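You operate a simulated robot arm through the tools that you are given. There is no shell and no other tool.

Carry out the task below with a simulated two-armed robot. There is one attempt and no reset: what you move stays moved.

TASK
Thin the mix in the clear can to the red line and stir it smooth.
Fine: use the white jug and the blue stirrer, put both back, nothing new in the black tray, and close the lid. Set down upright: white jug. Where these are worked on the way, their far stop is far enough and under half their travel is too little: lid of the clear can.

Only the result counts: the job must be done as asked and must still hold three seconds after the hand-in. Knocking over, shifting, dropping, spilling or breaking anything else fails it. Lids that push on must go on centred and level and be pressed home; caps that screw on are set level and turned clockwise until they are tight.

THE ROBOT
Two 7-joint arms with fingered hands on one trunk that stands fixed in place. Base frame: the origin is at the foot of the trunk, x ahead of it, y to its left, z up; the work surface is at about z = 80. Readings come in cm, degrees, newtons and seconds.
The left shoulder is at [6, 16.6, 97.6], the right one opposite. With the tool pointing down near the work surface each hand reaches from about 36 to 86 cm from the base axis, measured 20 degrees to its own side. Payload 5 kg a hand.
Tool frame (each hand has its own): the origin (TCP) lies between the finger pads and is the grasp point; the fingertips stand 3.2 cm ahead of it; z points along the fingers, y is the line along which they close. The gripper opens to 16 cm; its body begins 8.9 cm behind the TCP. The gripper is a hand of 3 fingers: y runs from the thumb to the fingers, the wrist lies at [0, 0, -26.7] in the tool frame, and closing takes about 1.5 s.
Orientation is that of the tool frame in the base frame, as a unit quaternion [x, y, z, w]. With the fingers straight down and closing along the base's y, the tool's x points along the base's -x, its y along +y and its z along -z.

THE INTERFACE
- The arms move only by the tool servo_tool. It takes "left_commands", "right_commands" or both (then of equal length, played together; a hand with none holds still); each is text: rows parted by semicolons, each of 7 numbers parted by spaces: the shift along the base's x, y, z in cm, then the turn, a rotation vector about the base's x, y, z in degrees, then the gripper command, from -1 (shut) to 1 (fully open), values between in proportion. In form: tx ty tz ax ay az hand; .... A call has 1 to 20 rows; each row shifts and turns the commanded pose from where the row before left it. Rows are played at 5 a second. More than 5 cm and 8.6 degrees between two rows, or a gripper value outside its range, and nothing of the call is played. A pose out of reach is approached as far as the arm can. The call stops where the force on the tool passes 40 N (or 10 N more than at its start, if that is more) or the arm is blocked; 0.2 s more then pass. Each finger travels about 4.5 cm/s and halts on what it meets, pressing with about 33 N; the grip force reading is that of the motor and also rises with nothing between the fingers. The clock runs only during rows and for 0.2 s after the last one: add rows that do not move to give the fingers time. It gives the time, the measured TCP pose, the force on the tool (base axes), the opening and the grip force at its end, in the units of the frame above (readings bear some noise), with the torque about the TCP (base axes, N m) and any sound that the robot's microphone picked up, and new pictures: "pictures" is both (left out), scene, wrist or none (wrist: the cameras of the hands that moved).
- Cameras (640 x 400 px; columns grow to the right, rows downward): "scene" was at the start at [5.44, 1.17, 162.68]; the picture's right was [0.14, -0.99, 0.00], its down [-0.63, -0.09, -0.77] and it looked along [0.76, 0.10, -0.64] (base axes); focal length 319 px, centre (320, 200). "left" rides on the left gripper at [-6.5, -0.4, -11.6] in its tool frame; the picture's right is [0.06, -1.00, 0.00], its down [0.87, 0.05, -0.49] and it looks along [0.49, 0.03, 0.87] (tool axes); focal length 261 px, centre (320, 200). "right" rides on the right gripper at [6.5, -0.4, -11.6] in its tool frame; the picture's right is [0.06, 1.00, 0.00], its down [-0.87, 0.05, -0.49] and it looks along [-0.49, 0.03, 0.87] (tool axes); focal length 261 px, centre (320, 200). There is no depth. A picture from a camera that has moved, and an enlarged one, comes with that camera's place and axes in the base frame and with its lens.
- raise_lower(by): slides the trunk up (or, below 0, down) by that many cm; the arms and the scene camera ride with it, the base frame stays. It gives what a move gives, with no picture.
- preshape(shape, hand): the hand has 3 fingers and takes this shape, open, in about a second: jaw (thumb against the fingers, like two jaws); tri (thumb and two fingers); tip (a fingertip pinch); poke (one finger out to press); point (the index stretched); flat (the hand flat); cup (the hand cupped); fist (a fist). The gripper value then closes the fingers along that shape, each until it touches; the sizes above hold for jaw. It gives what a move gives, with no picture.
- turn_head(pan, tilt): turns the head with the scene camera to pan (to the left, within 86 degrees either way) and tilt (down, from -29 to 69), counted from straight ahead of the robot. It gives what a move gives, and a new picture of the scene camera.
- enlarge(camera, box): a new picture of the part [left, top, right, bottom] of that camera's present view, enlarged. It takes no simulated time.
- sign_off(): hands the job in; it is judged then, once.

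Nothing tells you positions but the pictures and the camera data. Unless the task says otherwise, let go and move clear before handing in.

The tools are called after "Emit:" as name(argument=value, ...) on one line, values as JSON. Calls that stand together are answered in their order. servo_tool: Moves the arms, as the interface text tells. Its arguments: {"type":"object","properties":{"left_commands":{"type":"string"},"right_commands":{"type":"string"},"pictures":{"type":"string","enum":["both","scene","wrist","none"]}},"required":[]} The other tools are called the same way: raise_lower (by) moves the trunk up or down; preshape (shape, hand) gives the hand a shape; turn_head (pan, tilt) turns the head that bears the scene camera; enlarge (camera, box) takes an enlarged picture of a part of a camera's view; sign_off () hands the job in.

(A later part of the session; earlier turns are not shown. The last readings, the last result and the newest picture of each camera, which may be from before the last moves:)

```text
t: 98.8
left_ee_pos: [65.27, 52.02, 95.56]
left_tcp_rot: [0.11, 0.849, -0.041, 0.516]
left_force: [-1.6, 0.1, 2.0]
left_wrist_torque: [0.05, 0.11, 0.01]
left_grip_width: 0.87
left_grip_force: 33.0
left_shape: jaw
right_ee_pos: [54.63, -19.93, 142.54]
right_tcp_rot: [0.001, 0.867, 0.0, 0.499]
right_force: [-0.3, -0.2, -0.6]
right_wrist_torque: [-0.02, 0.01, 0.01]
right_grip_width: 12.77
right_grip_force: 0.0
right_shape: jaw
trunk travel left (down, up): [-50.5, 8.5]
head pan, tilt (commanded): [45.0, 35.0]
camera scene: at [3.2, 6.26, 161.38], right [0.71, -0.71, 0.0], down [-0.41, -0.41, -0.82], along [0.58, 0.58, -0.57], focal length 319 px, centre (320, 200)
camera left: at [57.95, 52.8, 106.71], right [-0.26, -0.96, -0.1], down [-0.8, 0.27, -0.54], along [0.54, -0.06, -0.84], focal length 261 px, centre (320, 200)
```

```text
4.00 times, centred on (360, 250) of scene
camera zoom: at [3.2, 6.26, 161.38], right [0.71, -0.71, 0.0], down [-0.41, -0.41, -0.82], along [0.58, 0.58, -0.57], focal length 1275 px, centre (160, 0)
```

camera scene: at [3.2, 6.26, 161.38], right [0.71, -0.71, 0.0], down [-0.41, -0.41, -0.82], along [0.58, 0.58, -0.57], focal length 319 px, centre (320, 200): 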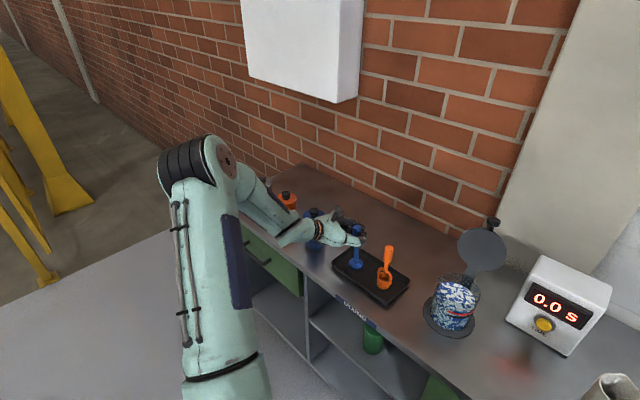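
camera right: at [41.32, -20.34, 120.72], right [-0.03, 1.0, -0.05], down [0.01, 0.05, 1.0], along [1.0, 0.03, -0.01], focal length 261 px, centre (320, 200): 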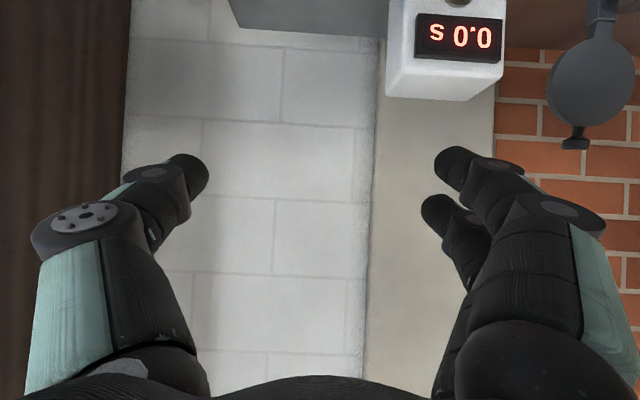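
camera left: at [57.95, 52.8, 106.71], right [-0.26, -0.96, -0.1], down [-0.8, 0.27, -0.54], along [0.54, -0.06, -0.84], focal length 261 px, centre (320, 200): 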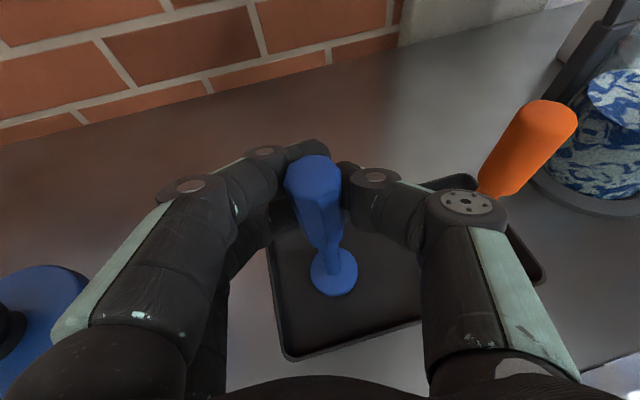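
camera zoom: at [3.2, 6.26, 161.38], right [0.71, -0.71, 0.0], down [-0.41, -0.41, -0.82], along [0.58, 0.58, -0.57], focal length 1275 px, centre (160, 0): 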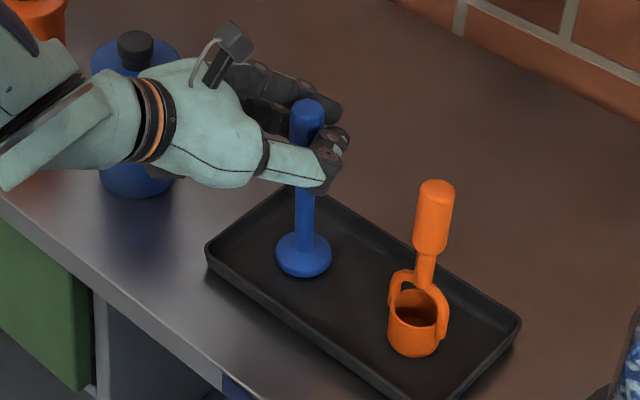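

The handle is firmly gripped. I'll lift straight up and check it hangs straight.

Emit:
servo_tool(left_commands="0 0 0.5 0 0 0 -1; 0 0 1 0 0 0 -1; 0 0 2 0 0 0 -1; 0 0 2.5 0 0 0 -1; 0 0 2.5 0 0 0 -1; 0 0 2.5 0 0 0 -1; 0 0 2.5 0 0 0 -1; 0 0 2.5 0 0 0 -1; 0 0 2.5 0 0 0 -1; 0 0 1.5 0 0 0 -1; 0 0 0 0 0 0 -1")

Emit:
turn_head(pan=20, tilt=38)

Emit:
enlarge(camera="scene", box=[150, 100, 350, 260])

```text
t: 101.2
left_ee_pos: [65.27, 52.03, 115.64]
left_tcp_rot: [0.11, 0.849, -0.04, 0.516]
left_force: [-0.8, 0.3, 0.2]
left_wrist_torque: [0.04, 0.0, 0.01]
left_grip_width: 0.36
left_grip_force: 32.7
left_shape: jaw
right_ee_pos: [54.59, -19.92, 142.5]
right_tcp_rot: [0.001, 0.867, 0.0, 0.499]
right_force: [0.5, 0.6, 0.6]
right_wrist_torque: [-0.03, -0.02, -0.02]
right_grip_width: 12.75
right_grip_force: 0.1
right_shape: jaw
trunk travel left (down, up): [-50.5, 8.5]
head pan, tilt (commanded): [45.0, 35.0]
camera scene: at [3.22, 6.27, 161.38], right [0.71, -0.71, 0.0], down [-0.41, -0.41, -0.82], along [0.58, 0.58, -0.57], focal length 319 px, centre (320, 200)
camera left: at [57.96, 52.8, 126.71], right [-0.26, -0.96, -0.1], down [-0.8, 0.27, -0.54], along [0.54, -0.06, -0.84], focal length 261 px, centre (320, 200)
```

scene: 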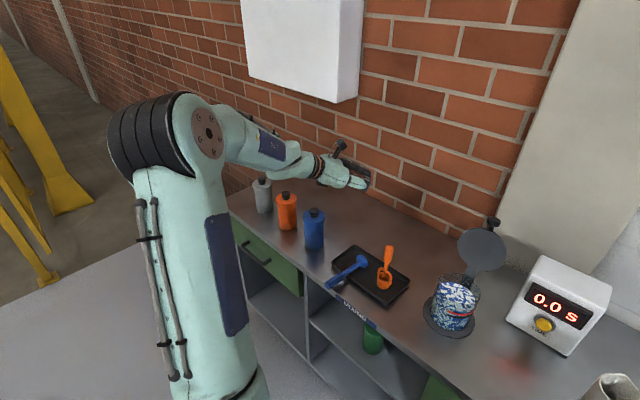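
left: 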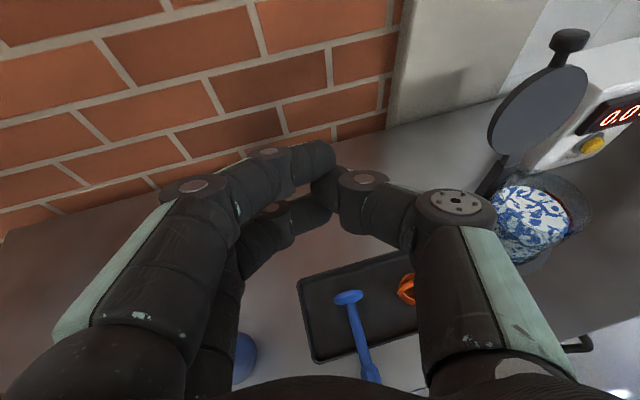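

```text
t: 102.0
left_ee_pos: [65.24, 52.07, 115.47]
left_tcp_rot: [0.11, 0.849, -0.041, 0.516]
left_force: [-0.7, 0.3, 0.6]
left_wrist_torque: [-0.03, 0.01, -0.03]
left_grip_width: 0.32
left_grip_force: 32.9
left_shape: jaw
right_ee_pos: [54.61, -19.88, 142.47]
right_tcp_rot: [0.002, 0.867, 0.0, 0.498]
right_force: [-0.1, 0.2, -0.3]
right_wrist_torque: [0.0, 0.03, 0.03]
right_grip_width: 12.79
right_grip_force: 0.1
right_shape: jaw
trunk travel left (down, up): [-50.5, 8.5]
head pan, tilt (commanded): [20.0, 38.0]
camera scene: at [5.1, 2.99, 160.93], right [0.34, -0.94, 0.0], down [-0.58, -0.21, -0.79], along [0.74, 0.27, -0.62], focal length 319 px, centre (320, 200)
```

scene: 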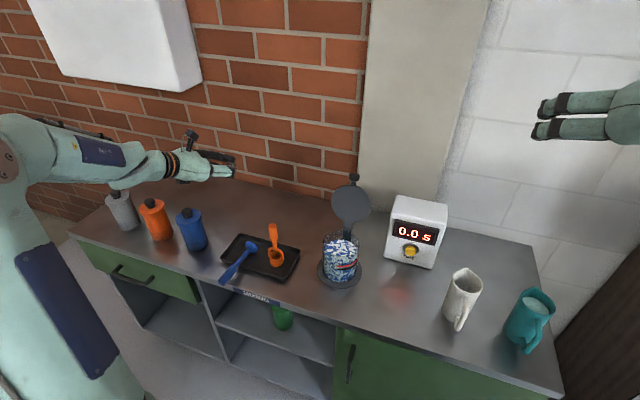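

```text
2.50 times, centred on (250, 180) of scene
camera zoom: at [5.1, 2.99, 160.93], right [0.34, -0.94, 0.0], down [-0.58, -0.21, -0.79], along [0.74, 0.27, -0.62], focal length 797 px, centre (495, 250)
```

zoom: 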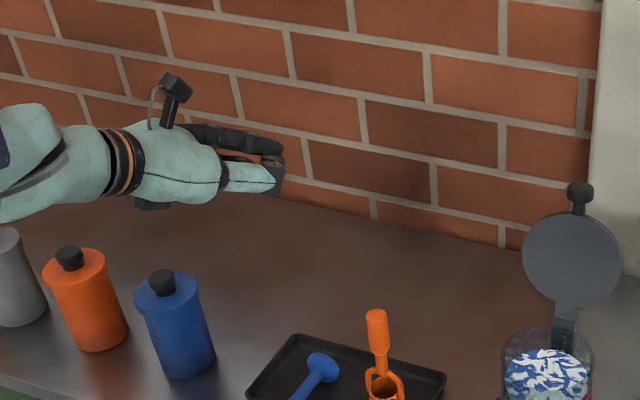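

The stirrer slipped out because the handle sat in the hollow behind the fingertips, and it tipped over onto the tray edge. I'll look closely at how it lies before regrasping it nearer the fingertips.

Emit:
enlarge(camera="scene", box=[200, 210, 320, 300])

Emit:
enlarge(camera="left", box=[220, 220, 440, 400])

```text
4.44 times, centred on (260, 255) of scene
camera zoom: at [5.1, 2.99, 160.93], right [0.34, -0.94, 0.0], down [-0.58, -0.21, -0.79], along [0.74, 0.27, -0.62], focal length 1417 px, centre (587, -44)
```

zoom: 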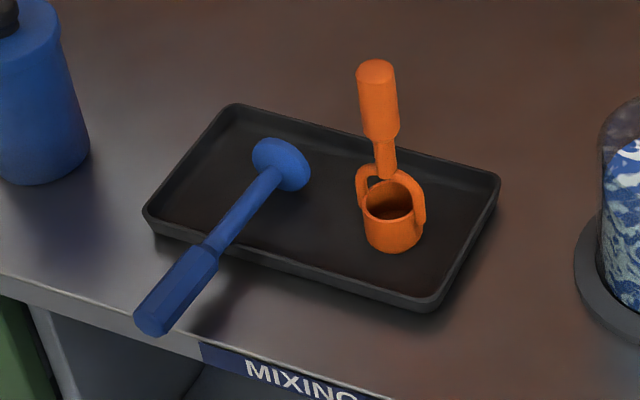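

```text
2.22 times, centred on (330, 310) of left
camera zoom: at [57.96, 52.79, 126.7], right [-0.26, -0.96, -0.1], down [-0.8, 0.27, -0.54], along [0.54, -0.06, -0.84], focal length 579 px, centre (298, -44)
```

zoom: 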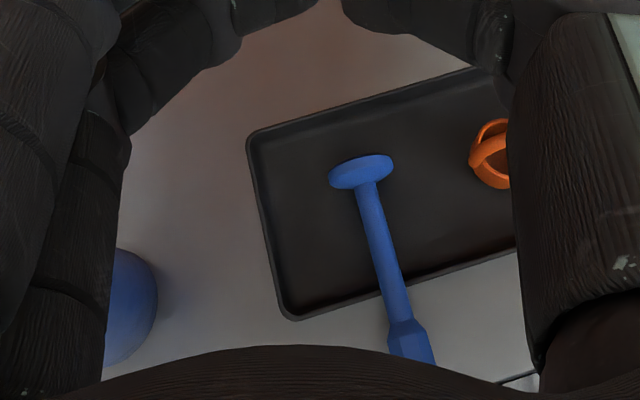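

The stirrer lies along x at y≈50.4: disc in the tray, rod on the front rim, handle end just past the bench edge. My idea is to cage the handle end loosely and tilt it back upright with its disc staying on the tray floor. First I'll check that the left hand can reach a steeper pitch there.

Emit:
servo_tool(left_commands="-2 -0.3 -1 1.33 6.26 0 -0.3; -2 -0.3 -1 1.33 6.26 0 0; -2 -0.3 -1 1.33 6.26 0 0; -2 -0.3 -1 1.33 6.26 0 0; -2 -0.3 -1 1.33 6.26 0 0; 0 0 0 0 0 0 0")

```text
t: 103.4
left_ee_pos: [63.55, 51.59, 114.25]
left_tcp_rot: [0.113, 0.873, -0.04, 0.472]
left_force: [-0.6, -0.2, 0.4]
left_wrist_torque: [-0.01, 0.0, -0.02]
left_grip_width: 7.92
left_grip_force: 0.1
left_shape: jaw
left hand out of reach, approached as far as the arm can: row 1, 2, 3, 4, 5
right_ee_pos: [54.56, -19.91, 142.44]
right_tcp_rot: [0.001, 0.867, 0.0, 0.499]
right_force: [0.5, -0.4, -0.2]
right_wrist_torque: [0.01, 0.03, -0.02]
right_grip_width: 12.8
right_grip_force: 0.0
right_shape: jaw
trunk travel left (down, up): [-50.5, 8.5]
head pan, tilt (commanded): [20.0, 38.0]
camera scene: at [5.09, 3.0, 160.93], right [0.34, -0.94, 0.0], down [-0.58, -0.21, -0.79], along [0.74, 0.27, -0.62], focal length 319 px, centre (320, 200)
camera left: at [57.35, 52.27, 126.12], right [-0.27, -0.96, -0.09], down [-0.85, 0.28, -0.45], along [0.46, -0.05, -0.89], focal length 261 px, centre (320, 200)
```

scene: 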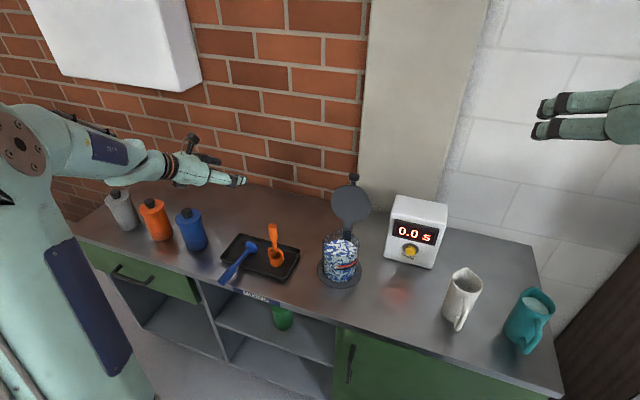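
left: 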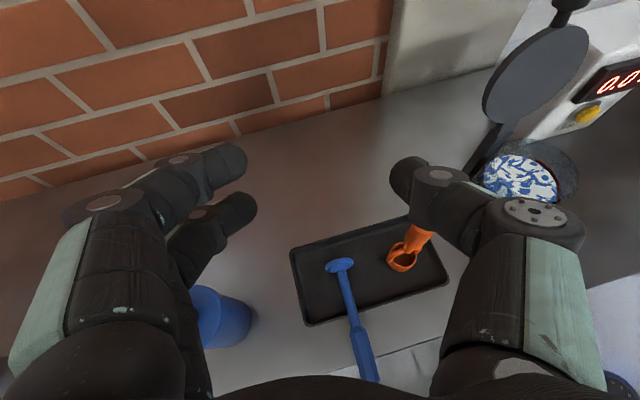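

The left wrist can't pitch past about 35° in its present posture, but the right arm can (it reached 97° while pouring). I'll park the left hand out to the side and bring the right hand across to tilt the stirrer upright.

Emit:
servo_tool(left_commands="-1 2.8 1.5 0 0 0 0; -1.5 2.8 1.5 0 0 0 0; -1.5 2.8 1.5 0 0 0 0; -1.5 2.8 1.5 0 0 0 0; -1.5 2.8 1.5 0 0 0 0", right_commands="0 1 -3 0 0 0 0; 0 1 -3 0 0 0 0; 0 2 -3 0 0 0 0; 0 3 -2 0 0 0 0; 0 3 -2 0 0 0 0")

```text
t: 104.6
left_ee_pos: [61.92, 55.18, 115.03]
left_tcp_rot: [0.112, 0.873, -0.04, 0.473]
left_force: [0.2, 0.6, 0.3]
left_wrist_torque: [0.0, 0.01, -0.05]
left_grip_width: 8.01
left_grip_force: 0.0
left_shape: jaw
left hand out of reach, approached as far as the arm can: row 1, 2, 3, 4, 5
right_ee_pos: [54.68, -9.78, 129.4]
right_tcp_rot: [0.002, 0.867, -0.001, 0.498]
right_force: [-0.5, -0.2, 0.6]
right_wrist_torque: [0.0, 0.02, -0.04]
right_grip_width: 8.09
right_grip_force: 0.0
right_shape: jaw
trunk travel left (down, up): [-50.5, 8.5]
head pan, tilt (commanded): [20.0, 38.0]
camera scene: at [5.12, 3.1, 160.93], right [0.34, -0.94, 0.0], down [-0.58, -0.21, -0.79], along [0.74, 0.27, -0.62], focal length 319 px, centre (320, 200)
camera right: at [41.39, -10.16, 129.63], right [-0.03, 1.0, -0.05], down [0.01, 0.05, 1.0], along [1.0, 0.03, -0.01], focal length 261 px, centre (320, 200)
camera left: at [55.66, 55.89, 126.82], right [-0.27, -0.96, -0.09], down [-0.85, 0.28, -0.45], along [0.46, -0.05, -0.89], focal length 261 px, centre (320, 200)
```

scene: 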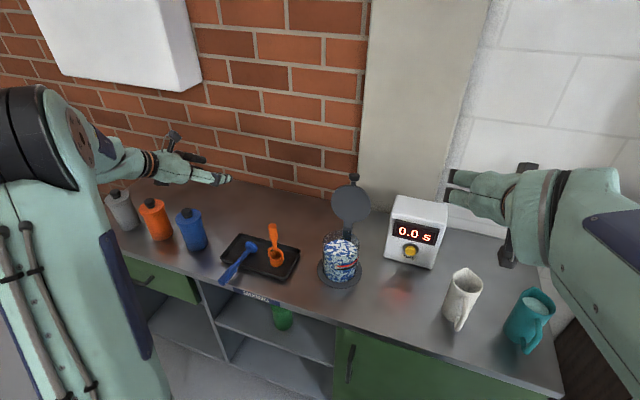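
right: 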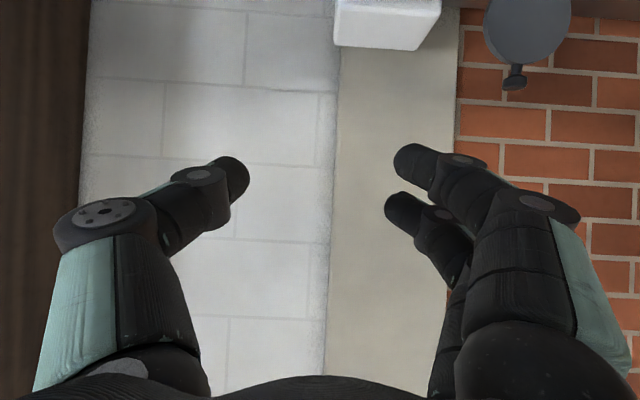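
left: 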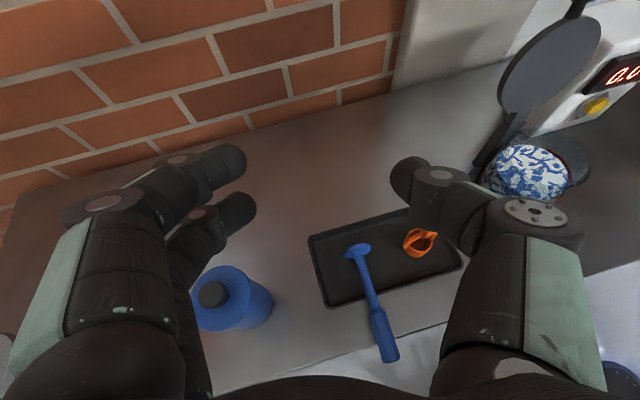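

Emit:
servo_tool(left_commands="0 0 0 -1.04 -4.9 0 0; 0 0 0 -1.04 -4.9 0 0; -0.5 3 1.5 0 0 0 0; -0.5 3 1.5 0 0 0 0; -0.5 3 1.5 0 0 0 0; -0.5 3 1.5 0 0 0 0; -0.5 3 1.5 0 0 0 0; 0 3 1.5 0 0 0 0", pictures="scene")

```text
t: 106.4
left_ee_pos: [60.52, 63.16, 118.95]
left_tcp_rot: [0.107, 0.829, -0.046, 0.547]
left_force: [1.2, 0.1, -0.1]
left_wrist_torque: [0.01, 0.01, -0.02]
left_grip_width: 7.99
left_grip_force: 0.1
left_shape: jaw
left hand out of reach, approached as far as the arm can: row 5, 6, 7, 8
right_ee_pos: [54.66, -9.92, 129.3]
right_tcp_rot: [0.0, 0.867, 0.0, 0.498]
right_force: [-0.5, 0.3, -0.1]
right_wrist_torque: [-0.02, 0.0, -0.04]
right_grip_width: 8.05
right_grip_force: 0.0
right_shape: jaw
trunk travel left (down, up): [-50.5, 8.5]
head pan, tilt (commanded): [20.0, 38.0]
camera scene: at [5.1, 2.98, 160.93], right [0.34, -0.94, 0.0], down [-0.58, -0.21, -0.79], along [0.74, 0.27, -0.62], focal length 319 px, centre (320, 200)
```

scene: 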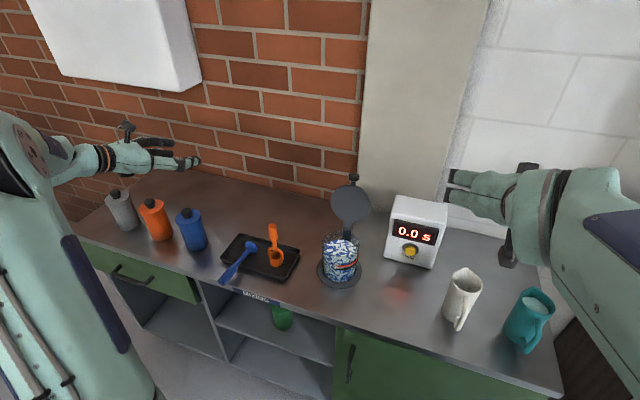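

Emit:
servo_tool(right_commands="0 4 -0.5 -0.1 2.5 1.67 0; 0 4.5 -0.5 -0.2 2.49 1.67 0; 0 4.5 -0.5 -0.3 2.48 1.67 0; 0 4.5 -0.5 -0.4 2.47 1.67 0; 0 4.5 -0.5 -0.45 2.46 1.67 0; 0 4.5 -0.5 -0.5 2.45 1.67 0", pictures="scene")

```text
t: 107.8
left_ee_pos: [60.56, 63.26, 118.9]
left_tcp_rot: [0.107, 0.829, -0.047, 0.546]
left_force: [0.2, 0.2, -0.7]
left_wrist_torque: [-0.01, -0.02, 0.0]
left_grip_width: 7.99
left_grip_force: 0.1
left_shape: jaw
right_ee_pos: [54.69, 16.83, 126.56]
right_tcp_rot: [-0.082, 0.921, 0.028, 0.38]
right_force: [-0.3, 0.4, 0.3]
right_wrist_torque: [-0.04, 0.02, -0.03]
right_grip_width: 8.05
right_grip_force: 0.1
right_shape: jaw
trunk travel left (down, up): [-50.5, 8.5]
head pan, tilt (commanded): [20.0, 38.0]
camera scene: at [5.16, 3.09, 160.92], right [0.34, -0.94, 0.0], down [-0.58, -0.21, -0.79], along [0.74, 0.27, -0.62], focal length 319 px, centre (320, 200)
```

scene: 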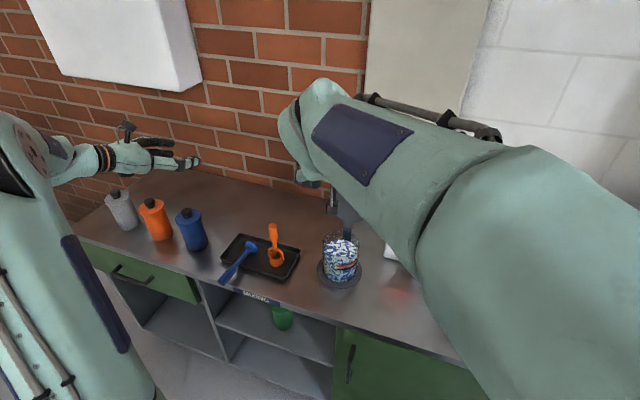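

Emit:
servo_tool(right_commands="-0.3 4.5 -1 -0.45 2.46 1.67 0; -0.3 4.5 -1 -0.5 2.45 1.67 0; -0.3 4.5 -1 -0.6 2.43 1.67 0; -0.3 4.5 -1 -0.7 2.4 1.67 0; -0.3 4.5 -1 -0.78 2.38 1.67 0; -0.3 4.5 -1 -0.85 2.35 1.67 0; 0 0 0 0 0 0 0", pictures="both")

```text
t: 109.4
left_ee_pos: [60.34, 63.11, 119.19]
left_tcp_rot: [0.107, 0.829, -0.045, 0.547]
left_force: [-0.3, -0.4, 0.6]
left_wrist_torque: [0.02, 0.03, 0.09]
left_grip_width: 8.0
left_grip_force: 0.0
left_shape: jaw
right_ee_pos: [51.68, 42.18, 120.28]
right_tcp_rot: [-0.167, 0.951, 0.039, 0.259]
right_force: [-0.6, -1.4, -0.2]
right_wrist_torque: [0.05, 0.02, 0.03]
right_grip_width: 8.01
right_grip_force: 0.0
right_shape: jaw
right hand out of reach, approached as far as the arm can: row 6
trunk travel left (down, up): [-50.5, 8.5]
head pan, tilt (commanded): [20.0, 38.0]
camera scene: at [4.88, 2.72, 160.95], right [0.34, -0.94, 0.0], down [-0.58, -0.21, -0.79], along [0.74, 0.27, -0.61], focal length 319 px, centre (320, 200)
camera right: at [41.04, 38.0, 127.08], right [-0.39, 0.92, -0.04], down [0.45, 0.23, 0.86], along [0.8, 0.32, -0.5], focal length 261 px, centre (320, 200)
```

scene: 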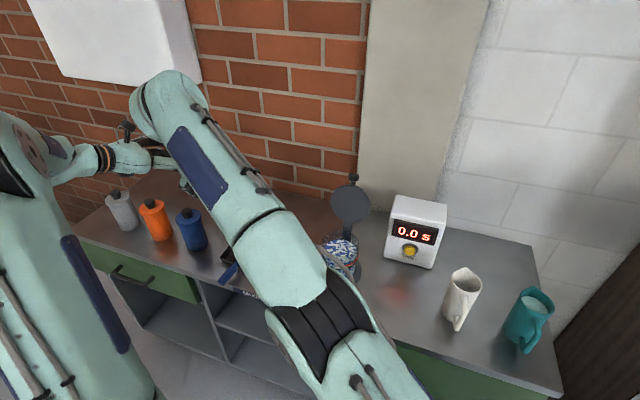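
right: 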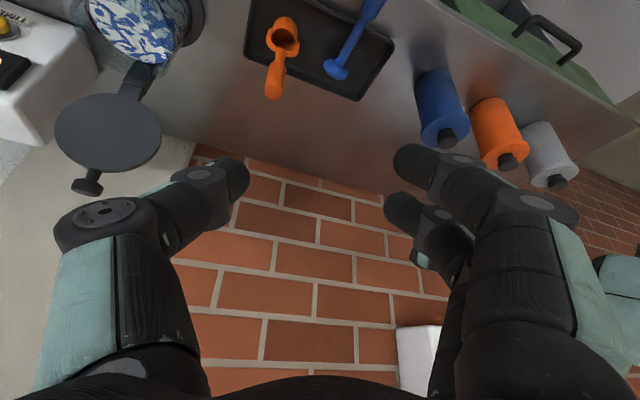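

Emit:
servo_tool(right_commands="0 0.8 -3.5 0 0 0 0; 0 0.8 -3.5 0 0 0 0; 0 0.8 -3.5 0 0 0 0; 0 0.8 -3.5 0 0 0 0; 0 0.8 -3.5 0 0 0 0; 0 0.8 -3.5 0 0 0 0; 0 0.8 -3 0 0 0 0", pictures="both")

Emit:
enlarge(camera="right", box=[200, 0, 480, 220])

```text
t: 111.0
left_ee_pos: [60.53, 63.24, 119.03]
left_tcp_rot: [0.107, 0.829, -0.046, 0.547]
left_force: [0.3, 0.4, 0.6]
left_wrist_torque: [0.0, -0.04, -0.02]
left_grip_width: 7.99
left_grip_force: 0.0
left_shape: jaw
right_ee_pos: [52.51, 49.16, 96.61]
right_tcp_rot: [-0.17, 0.951, 0.04, 0.255]
right_force: [-0.3, -0.2, 0.3]
right_wrist_torque: [-0.02, -0.02, 0.03]
right_grip_width: 8.08
right_grip_force: 0.1
right_shape: jaw
right hand out of reach, approached as far as the arm can: row 2, 3, 5
trunk travel left (down, up): [-50.5, 8.5]
head pan, tilt (commanded): [20.0, 38.0]
camera scene: at [5.05, 3.02, 160.93], right [0.34, -0.94, 0.0], down [-0.58, -0.21, -0.79], along [0.74, 0.27, -0.62], focal length 319 px, centre (320, 200)
camera right: at [41.98, 44.96, 103.53], right [-0.39, 0.92, -0.04], down [0.46, 0.23, 0.86], along [0.8, 0.32, -0.51], focal length 261 px, centre (320, 200)
```

scene: 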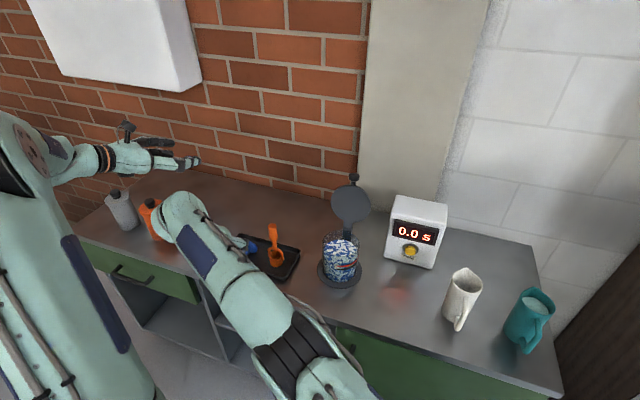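
right: 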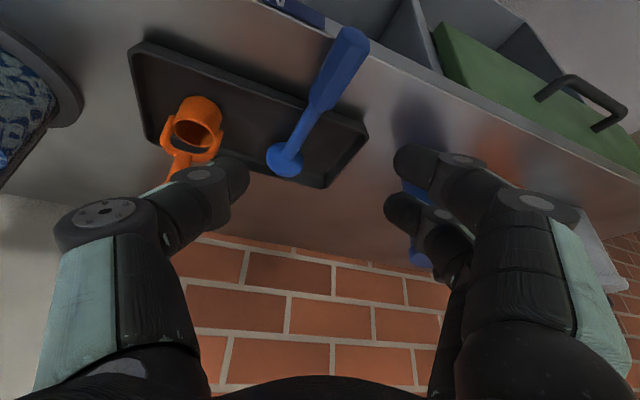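

```text
1.82 times, centred on (340, 110) of right
camera zoom: at [41.98, 44.96, 103.53], right [-0.39, 0.92, -0.04], down [0.46, 0.23, 0.86], along [0.8, 0.32, -0.51], focal length 474 px, centre (284, 364)
```

zoom: 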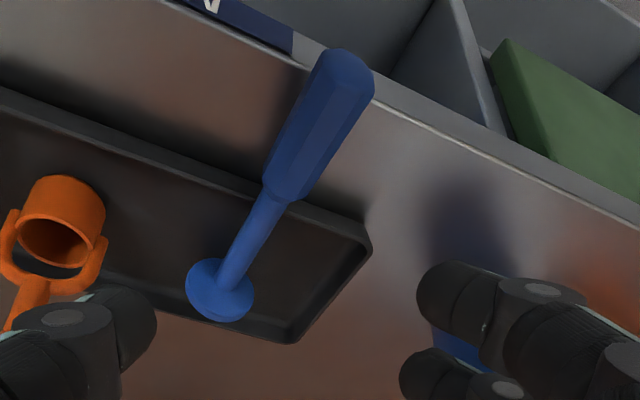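

The handle end is at about (50.8, 50.6, 83.3), with the axis along x. An in-line pinch from the front with the right hand would let me swing the stirrer disc-down just by pitching the hand. I'll try the tip shape and see how the fingers sit.

Emit:
preshape(hand="right", shape="tip")

Emit:
servo_tool(right_commands="0 0 0 0 0 0 1; 0 0 0 0 0 0 1", pictures="wrist")

Emit:
servo_tool(right_commands="0 0 0 0 0 0 0; 0 0 0 0 0 0 -0.5; 0 0 0 0 0 0 -1; 0 0 0 0 0 0 -1; 0 0 0 0 0 0 -1; 0 0 0 0 0 0 -1; 0 0 0 0 0 0 -1; 0 0 0 0 0 0 -1", pictures="wrist")

```text
t: 111.9
left_ee_pos: [60.59, 63.15, 119.02]
left_tcp_rot: [0.108, 0.829, -0.047, 0.547]
left_force: [0.4, -0.1, -0.4]
left_wrist_torque: [0.03, 0.0, 0.01]
left_grip_width: 8.0
left_grip_force: 0.1
left_shape: jaw
right_ee_pos: [52.61, 49.22, 96.8]
right_tcp_rot: [-0.17, 0.951, 0.04, 0.254]
right_force: [0.2, -0.3, -0.4]
right_wrist_torque: [-0.01, 0.01, 0.01]
right_grip_width: 15.98
right_grip_force: 0.0
right_shape: tip
trunk travel left (down, up): [-50.5, 8.5]
head pan, tilt (commanded): [20.0, 38.0]
```

```text
t: 112.5
left_ee_pos: [60.59, 63.18, 118.95]
left_tcp_rot: [0.108, 0.829, -0.047, 0.547]
left_force: [-0.4, -0.3, 0.4]
left_wrist_torque: [0.02, 0.01, 0.02]
left_grip_width: 7.99
left_grip_force: 0.0
left_shape: jaw
right_ee_pos: [52.63, 49.22, 96.58]
right_tcp_rot: [-0.17, 0.951, 0.039, 0.255]
right_force: [-0.4, 0.4, 0.1]
right_wrist_torque: [-0.02, 0.02, -0.02]
right_grip_width: 15.98
right_grip_force: 0.1
right_shape: tip
trunk travel left (down, up): [-50.5, 8.5]
head pan, tilt (commanded): [20.0, 38.0]
camera right: at [42.02, 44.95, 103.55], right [-0.39, 0.92, -0.04], down [0.46, 0.24, 0.86], along [0.8, 0.32, -0.51], focal length 261 px, centre (320, 200)
```

right: 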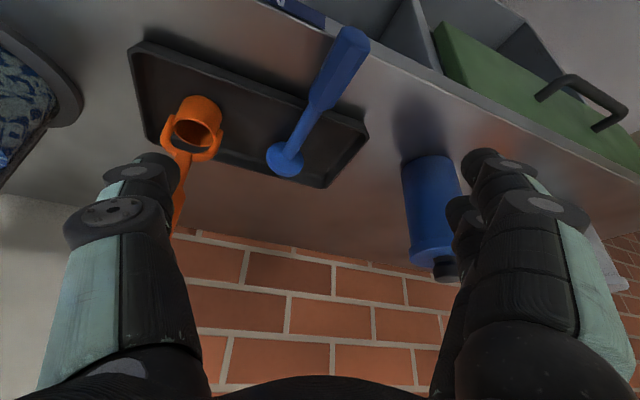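

```text
t: 114.3
left_ee_pos: [60.48, 63.24, 119.03]
left_tcp_rot: [0.107, 0.828, -0.047, 0.548]
left_force: [-0.1, -0.1, 0.1]
left_wrist_torque: [-0.02, -0.02, 0.0]
left_grip_width: 8.0
left_grip_force: 0.1
left_shape: jaw
right_ee_pos: [52.63, 49.25, 96.59]
right_tcp_rot: [-0.171, 0.951, 0.041, 0.254]
right_force: [0.1, -0.8, -0.1]
right_wrist_torque: [0.0, -0.01, 0.0]
right_grip_width: 0.29
right_grip_force: 0.0
right_shape: tip
trunk travel left (down, up): [-50.5, 8.5]
head pan, tilt (commanded): [20.0, 38.0]
camera right: at [42.02, 44.95, 103.55], right [-0.39, 0.92, -0.04], down [0.46, 0.24, 0.86], along [0.8, 0.32, -0.51], focal length 261 px, centre (320, 200)
```

right: 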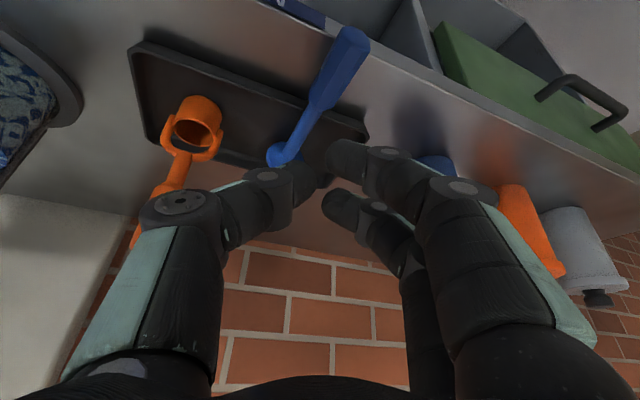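

The tip shape keeps the same finger spacing, so I'll use the jaw shape with the handle right between the fingertips. A lower pitch of about 30° lets me later pitch the hand down and point the disc into the can. I'll set that pre-approach.

Emit:
preshape(hand="right", shape="jaw")

Emit:
servo_tool(right_commands="-1.18 -0.22 -1 1.9 -5.69 0 -0.3; -1.18 -0.22 -1 1.9 -5.69 0 -0.3; -1.18 -0.22 -1 1.9 -5.69 0 -0.3; -1.18 -0.22 -1 1.9 -5.69 0 -0.3; -1.18 -0.22 -1 1.9 -5.69 0 -0.3; 0 0 0 0 0 0 -0.3", pictures="both")

```text
t: 115.2
left_ee_pos: [60.69, 63.21, 119.07]
left_tcp_rot: [0.108, 0.829, -0.047, 0.547]
left_force: [0.2, 0.5, 0.0]
left_wrist_torque: [0.0, 0.03, 0.03]
left_grip_width: 7.99
left_grip_force: 0.1
left_shape: jaw
right_ee_pos: [52.55, 49.22, 96.73]
right_tcp_rot: [-0.17, 0.951, 0.04, 0.255]
right_force: [0.5, -0.1, 1.0]
right_wrist_torque: [0.0, 0.02, 0.01]
right_grip_width: 16.02
right_grip_force: 0.1
right_shape: jaw
trunk travel left (down, up): [-50.5, 8.5]
head pan, tilt (commanded): [20.0, 38.0]
```

```text
t: 116.5
left_ee_pos: [60.47, 63.13, 118.93]
left_tcp_rot: [0.109, 0.829, -0.047, 0.547]
left_force: [0.5, -0.3, -0.2]
left_wrist_torque: [-0.03, -0.03, 0.01]
left_grip_width: 8.01
left_grip_force: 0.0
left_shape: jaw
right_ee_pos: [57.14, 41.72, 93.8]
right_tcp_rot: [-0.064, 0.874, 0.066, 0.477]
right_force: [-0.9, -0.5, 0.1]
right_wrist_torque: [-0.01, 0.01, 0.0]
right_grip_width: 5.65
right_grip_force: 0.1
right_shape: jaw
trunk travel left (down, up): [-50.5, 8.5]
head pan, tilt (commanded): [20.0, 38.0]
stopped in row 6 (right hand): the arm was blocked; the commanded pose is now the measured one
camera scene: at [5.06, 2.94, 160.94], right [0.34, -0.94, 0.0], down [-0.58, -0.21, -0.79], along [0.74, 0.27, -0.62], focal length 319 px, centre (320, 200)
camera right: at [44.1, 38.98, 94.56], right [-0.21, 0.98, 0.0], down [0.05, 0.01, 1.0], along [0.98, 0.21, -0.05], focal length 261 px, centre (320, 200)
```

scene: 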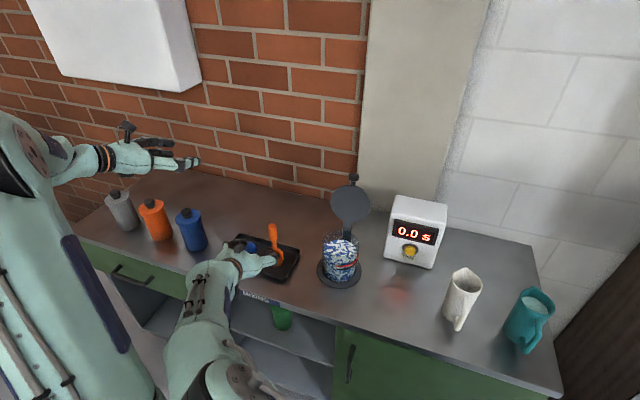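
right: 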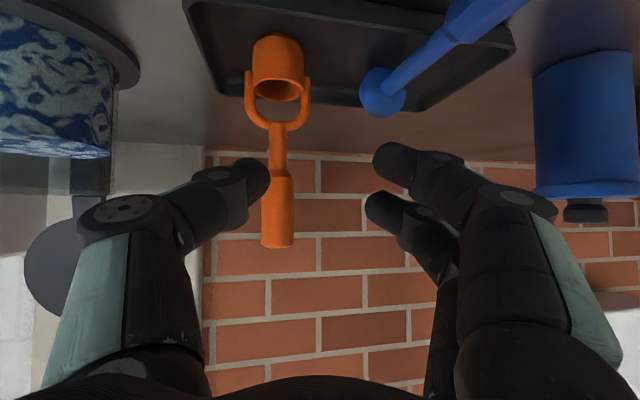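

The right arm got pulled off course by a joint limit and ended up near the orange ladle, which is still upright and untouched. I'll back off upward first.

Emit:
servo_tool(right_commands="-0.5 0 2 0 0 0 -0.3; -0.5 0 2 0 0 0 -0.3; -0.5 0.5 2 -1.2 5.9 0.5 -0.3; -1 1.5 0.5 -1.3 5.85 1 -0.3; -1 2 0 -1.5 5.8 1.5 -0.3; 0 0 0 0 0 0 -0.3", pictures="both")

```text
t: 117.9
left_ee_pos: [60.62, 63.05, 118.88]
left_tcp_rot: [0.108, 0.829, -0.047, 0.546]
left_force: [-0.1, -0.4, 0.9]
left_wrist_torque: [-0.02, -0.01, -0.01]
left_grip_width: 7.98
left_grip_force: 0.0
left_shape: jaw
right_ee_pos: [53.58, 45.74, 100.11]
right_tcp_rot: [-0.094, 0.936, 0.056, 0.333]
right_force: [-0.2, -0.5, 0.1]
right_wrist_torque: [0.01, -0.01, 0.01]
right_grip_width: 5.65
right_grip_force: 0.0
right_shape: jaw
trunk travel left (down, up): [-50.5, 8.5]
head pan, tilt (commanded): [20.0, 38.0]
camera scene: at [5.08, 3.0, 160.93], right [0.34, -0.94, 0.0], down [-0.58, -0.21, -0.79], along [0.74, 0.27, -0.62], focal length 319 px, centre (320, 200)
camera right: at [41.48, 42.61, 105.01], right [-0.26, 0.97, 0.0], down [0.35, 0.09, 0.93], along [0.9, 0.24, -0.36], focal length 261 px, centre (320, 200)
```

scene: 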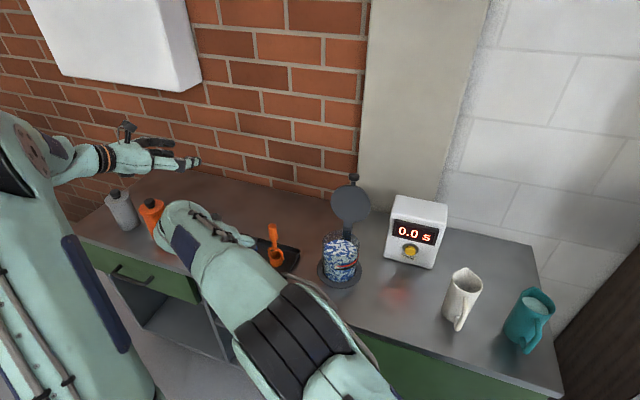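
right: 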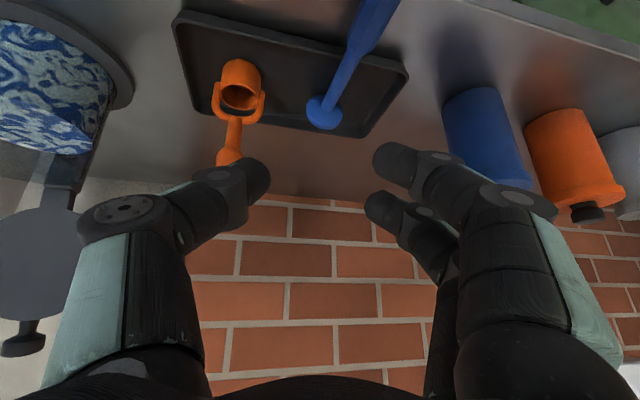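

Emit:
servo_tool(right_commands="-0.4 1.5 -1.4 0 0 0 -0.3; -0.4 1.5 -1.4 0 0 0 -0.3; -0.3 1.5 -1.3 0 0 0 -0.3; 0 0 0 0 0 0 -0.3", pictures="wrist")

Emit:
enlarge(camera="right", box=[200, 0, 480, 220])

```text
t: 118.9
left_ee_pos: [60.61, 63.09, 119.05]
left_tcp_rot: [0.109, 0.829, -0.048, 0.546]
left_force: [-0.2, -0.6, 0.5]
left_wrist_torque: [0.0, 0.0, 0.02]
left_grip_width: 7.99
left_grip_force: 0.0
left_shape: jaw
right_ee_pos: [52.51, 50.27, 96.09]
right_tcp_rot: [-0.094, 0.936, 0.056, 0.335]
right_force: [0.4, -0.6, -0.3]
right_wrist_torque: [-0.05, 0.03, 0.0]
right_grip_width: 5.65
right_grip_force: 0.1
right_shape: jaw
trunk travel left (down, up): [-50.5, 8.5]
head pan, tilt (commanded): [20.0, 38.0]
camera right: at [40.48, 47.08, 100.84], right [-0.26, 0.97, 0.0], down [0.35, 0.09, 0.93], along [0.9, 0.24, -0.36], focal length 261 px, centre (320, 200)
```

right: 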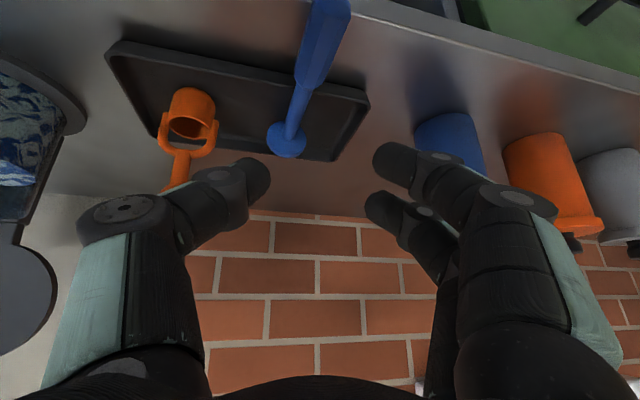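

```text
1.82 times, centred on (340, 110) of right
camera zoom: at [40.48, 47.08, 100.84], right [-0.26, 0.97, 0.0], down [0.35, 0.09, 0.93], along [0.9, 0.24, -0.36], focal length 474 px, centre (284, 364)
```

zoom: 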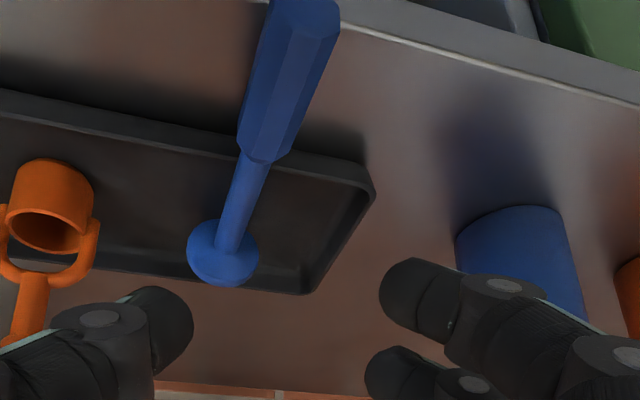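

Emit:
servo_tool(right_commands="0 0 -2 0 0 0 -0.3; 0 0 -2 0 0 0 -0.3; 0 0 -2 0 0 0 -0.3; 0 0 -1.5 0 0 0 -0.3; 0 0 -1 0 0 0 -0.3; 0 0 0 0 0 0 -0.3", pictures="both")

Emit:
enlarge(camera="scene", box=[160, 200, 300, 300])

```text
t: 120.3
left_ee_pos: [60.58, 63.08, 118.98]
left_tcp_rot: [0.108, 0.83, -0.047, 0.546]
left_force: [-0.2, -0.3, 0.3]
left_wrist_torque: [0.02, -0.03, -0.03]
left_grip_width: 8.01
left_grip_force: 0.2
left_shape: jaw
right_ee_pos: [52.43, 50.25, 87.51]
right_tcp_rot: [-0.094, 0.936, 0.056, 0.334]
right_force: [0.0, -0.1, -0.4]
right_wrist_torque: [0.04, -0.02, 0.0]
right_grip_width: 5.65
right_grip_force: 0.0
right_shape: jaw
trunk travel left (down, up): [-50.5, 8.5]
head pan, tilt (commanded): [20.0, 38.0]
camera scene: at [5.1, 3.01, 160.93], right [0.34, -0.94, 0.0], down [-0.58, -0.21, -0.79], along [0.74, 0.27, -0.62], focal length 319 px, centre (320, 200)
camera right: at [40.49, 47.04, 92.38], right [-0.26, 0.97, 0.0], down [0.35, 0.09, 0.93], along [0.9, 0.24, -0.36], focal length 261 px, centre (320, 200)
```

scene: 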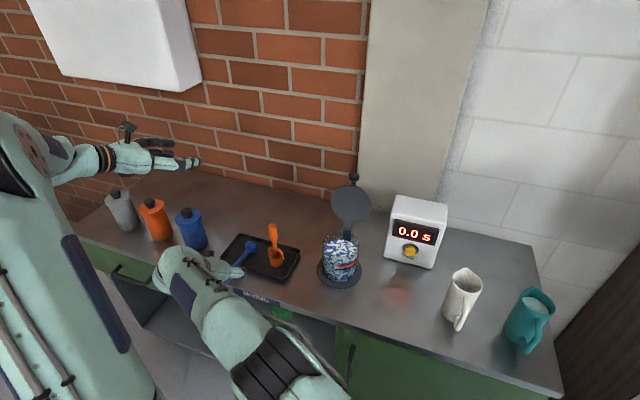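
right: 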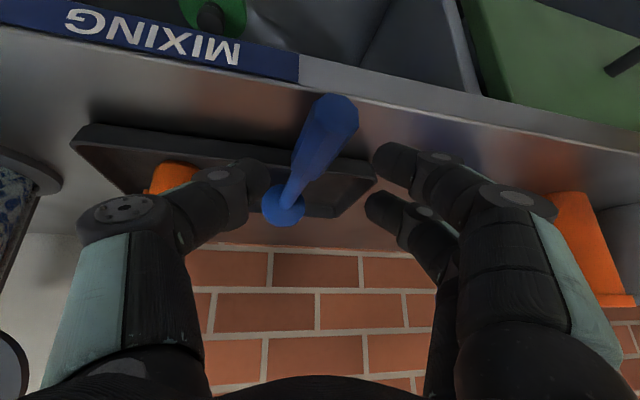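

```text
4.00 times, centred on (230, 250) of scene
camera zoom: at [5.1, 3.01, 160.93], right [0.34, -0.94, 0.0], down [-0.58, -0.21, -0.79], along [0.74, 0.27, -0.62], focal length 1275 px, centre (680, 0)
```

zoom: 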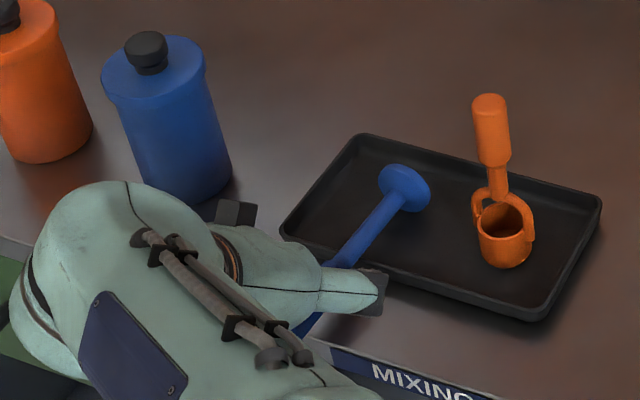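

Emit:
servo_tool(right_commands="0 0 -0.8 0 0 0 -0.3; 0 0 -0.8 0 0 0 -0.3; 0 0 -0.7 0 0 0 -0.3; 0 0 0 0 0 0 -0.3", pictures="wrist")

```text
t: 121.3
left_ee_pos: [60.58, 63.11, 118.99]
left_tcp_rot: [0.107, 0.829, -0.047, 0.547]
left_force: [-0.1, -0.3, 0.0]
left_wrist_torque: [-0.02, -0.02, 0.01]
left_grip_width: 7.99
left_grip_force: 0.1
left_shape: jaw
right_ee_pos: [52.55, 50.23, 85.29]
right_tcp_rot: [-0.094, 0.936, 0.056, 0.334]
right_force: [-0.5, 0.3, 0.2]
right_wrist_torque: [-0.02, -0.01, 0.01]
right_grip_width: 5.66
right_grip_force: 0.0
right_shape: jaw
trunk travel left (down, up): [-50.5, 8.5]
head pan, tilt (commanded): [20.0, 38.0]
camera right: at [40.44, 47.12, 90.07], right [-0.26, 0.97, 0.0], down [0.35, 0.09, 0.93], along [0.9, 0.24, -0.36], focal length 261 px, centre (320, 200)
```

right: 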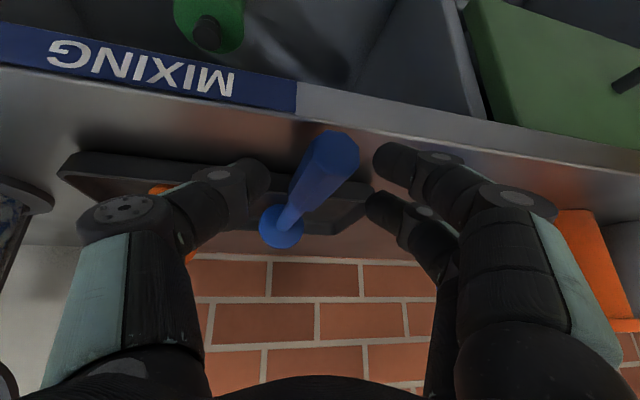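

Emit:
servo_tool(right_commands="0 0 -0.2 0 0 0 -0.5; 0 0 0 0 0 0 -0.7; 0 0 0 0 0 0 -0.85; 0 0 0 0 0 0 -1; 0 0 0 0 0 0 -1; 0 0 0 0 0 0 -1; 0 0 0 0 0 0 -1", pictures="wrist")

Emit:
enlarge(camera="right", box=[200, 80, 460, 280])

```text
t: 122.9
left_ee_pos: [60.62, 63.16, 118.97]
left_tcp_rot: [0.108, 0.829, -0.047, 0.546]
left_force: [0.7, 1.5, 0.8]
left_wrist_torque: [0.02, 0.01, -0.02]
left_grip_width: 8.01
left_grip_force: 0.1
left_shape: jaw
right_ee_pos: [52.53, 50.31, 85.01]
right_tcp_rot: [-0.094, 0.936, 0.056, 0.335]
right_force: [-0.6, -0.4, -0.2]
right_wrist_torque: [-0.02, -0.08, -0.06]
right_grip_width: 1.72
right_grip_force: 33.1
right_shape: jaw
trunk travel left (down, up): [-50.5, 8.5]
head pan, tilt (commanded): [20.0, 38.0]
camera right: at [40.43, 47.11, 89.87], right [-0.26, 0.97, 0.0], down [0.35, 0.09, 0.93], along [0.9, 0.24, -0.36], focal length 261 px, centre (320, 200)
```

right: 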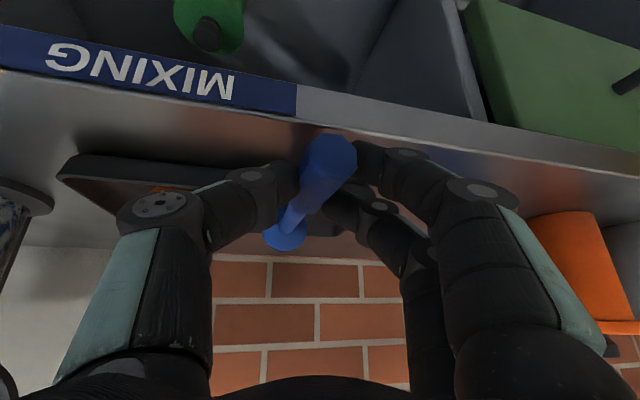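

```text
2.00 times, centred on (330, 180) of right
camera zoom: at [40.43, 47.11, 89.87], right [-0.26, 0.97, 0.0], down [0.35, 0.09, 0.93], along [0.9, 0.24, -0.36], focal length 521 px, centre (300, 240)
```

zoom: 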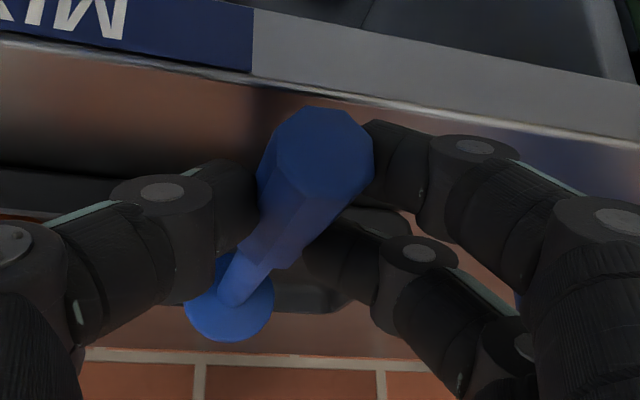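

The width reads 1.7 cm with full grip force, so this time the fingertips really hold the handle. I'll lift a little to test it.

Emit:
servo_tool(right_commands="0 0 0.4 0 0 0 -1; 0 0 0.6 0 0 0 -1; 0 0 1 0 0 0 -1; 0 0 1 0 0 0 -1; 0 0 1 0 0 0 -1; 0 0 0 0 0 0 -1", pictures="both")

Emit:
enlarge(camera="scene", box=[160, 200, 300, 300])

```text
t: 124.3
left_ee_pos: [60.58, 63.22, 118.91]
left_tcp_rot: [0.107, 0.829, -0.047, 0.547]
left_force: [0.2, -0.5, -0.2]
left_wrist_torque: [0.0, -0.01, -0.01]
left_grip_width: 8.0
left_grip_force: 0.0
left_shape: jaw
right_ee_pos: [52.39, 50.42, 89.0]
right_tcp_rot: [-0.094, 0.937, 0.056, 0.333]
right_force: [1.0, -0.1, -1.3]
right_wrist_torque: [-0.02, 0.15, -0.03]
right_grip_width: 1.69
right_grip_force: 32.9
right_shape: jaw
trunk travel left (down, up): [-50.5, 8.5]
head pan, tilt (commanded): [20.0, 38.0]
camera scene: at [5.12, 3.03, 160.92], right [0.34, -0.94, 0.0], down [-0.58, -0.21, -0.79], along [0.74, 0.27, -0.62], focal length 319 px, centre (320, 200)
camera right: at [40.45, 47.11, 93.85], right [-0.26, 0.97, 0.0], down [0.35, 0.09, 0.93], along [0.9, 0.24, -0.36], focal length 261 px, centre (320, 200)
```

scene: 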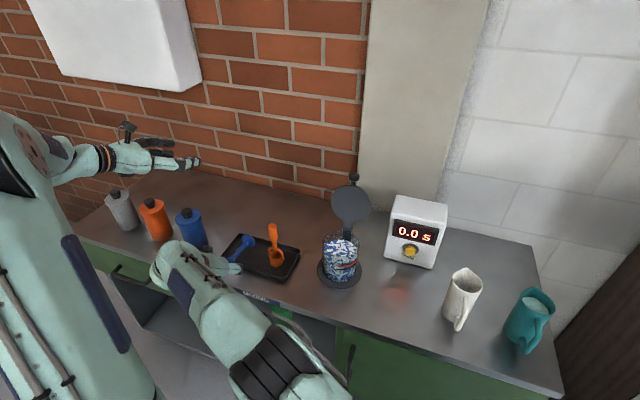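
right: 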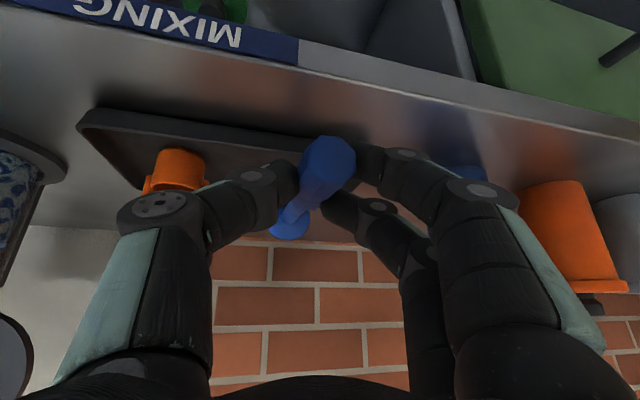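

```text
4.00 times, centred on (230, 250) of scene
camera zoom: at [5.12, 3.03, 160.92], right [0.34, -0.94, 0.0], down [-0.58, -0.21, -0.79], along [0.74, 0.27, -0.62], focal length 1275 px, centre (680, 0)
```

zoom: 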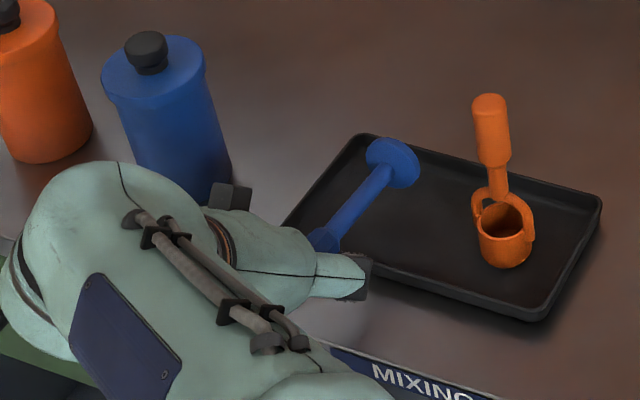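

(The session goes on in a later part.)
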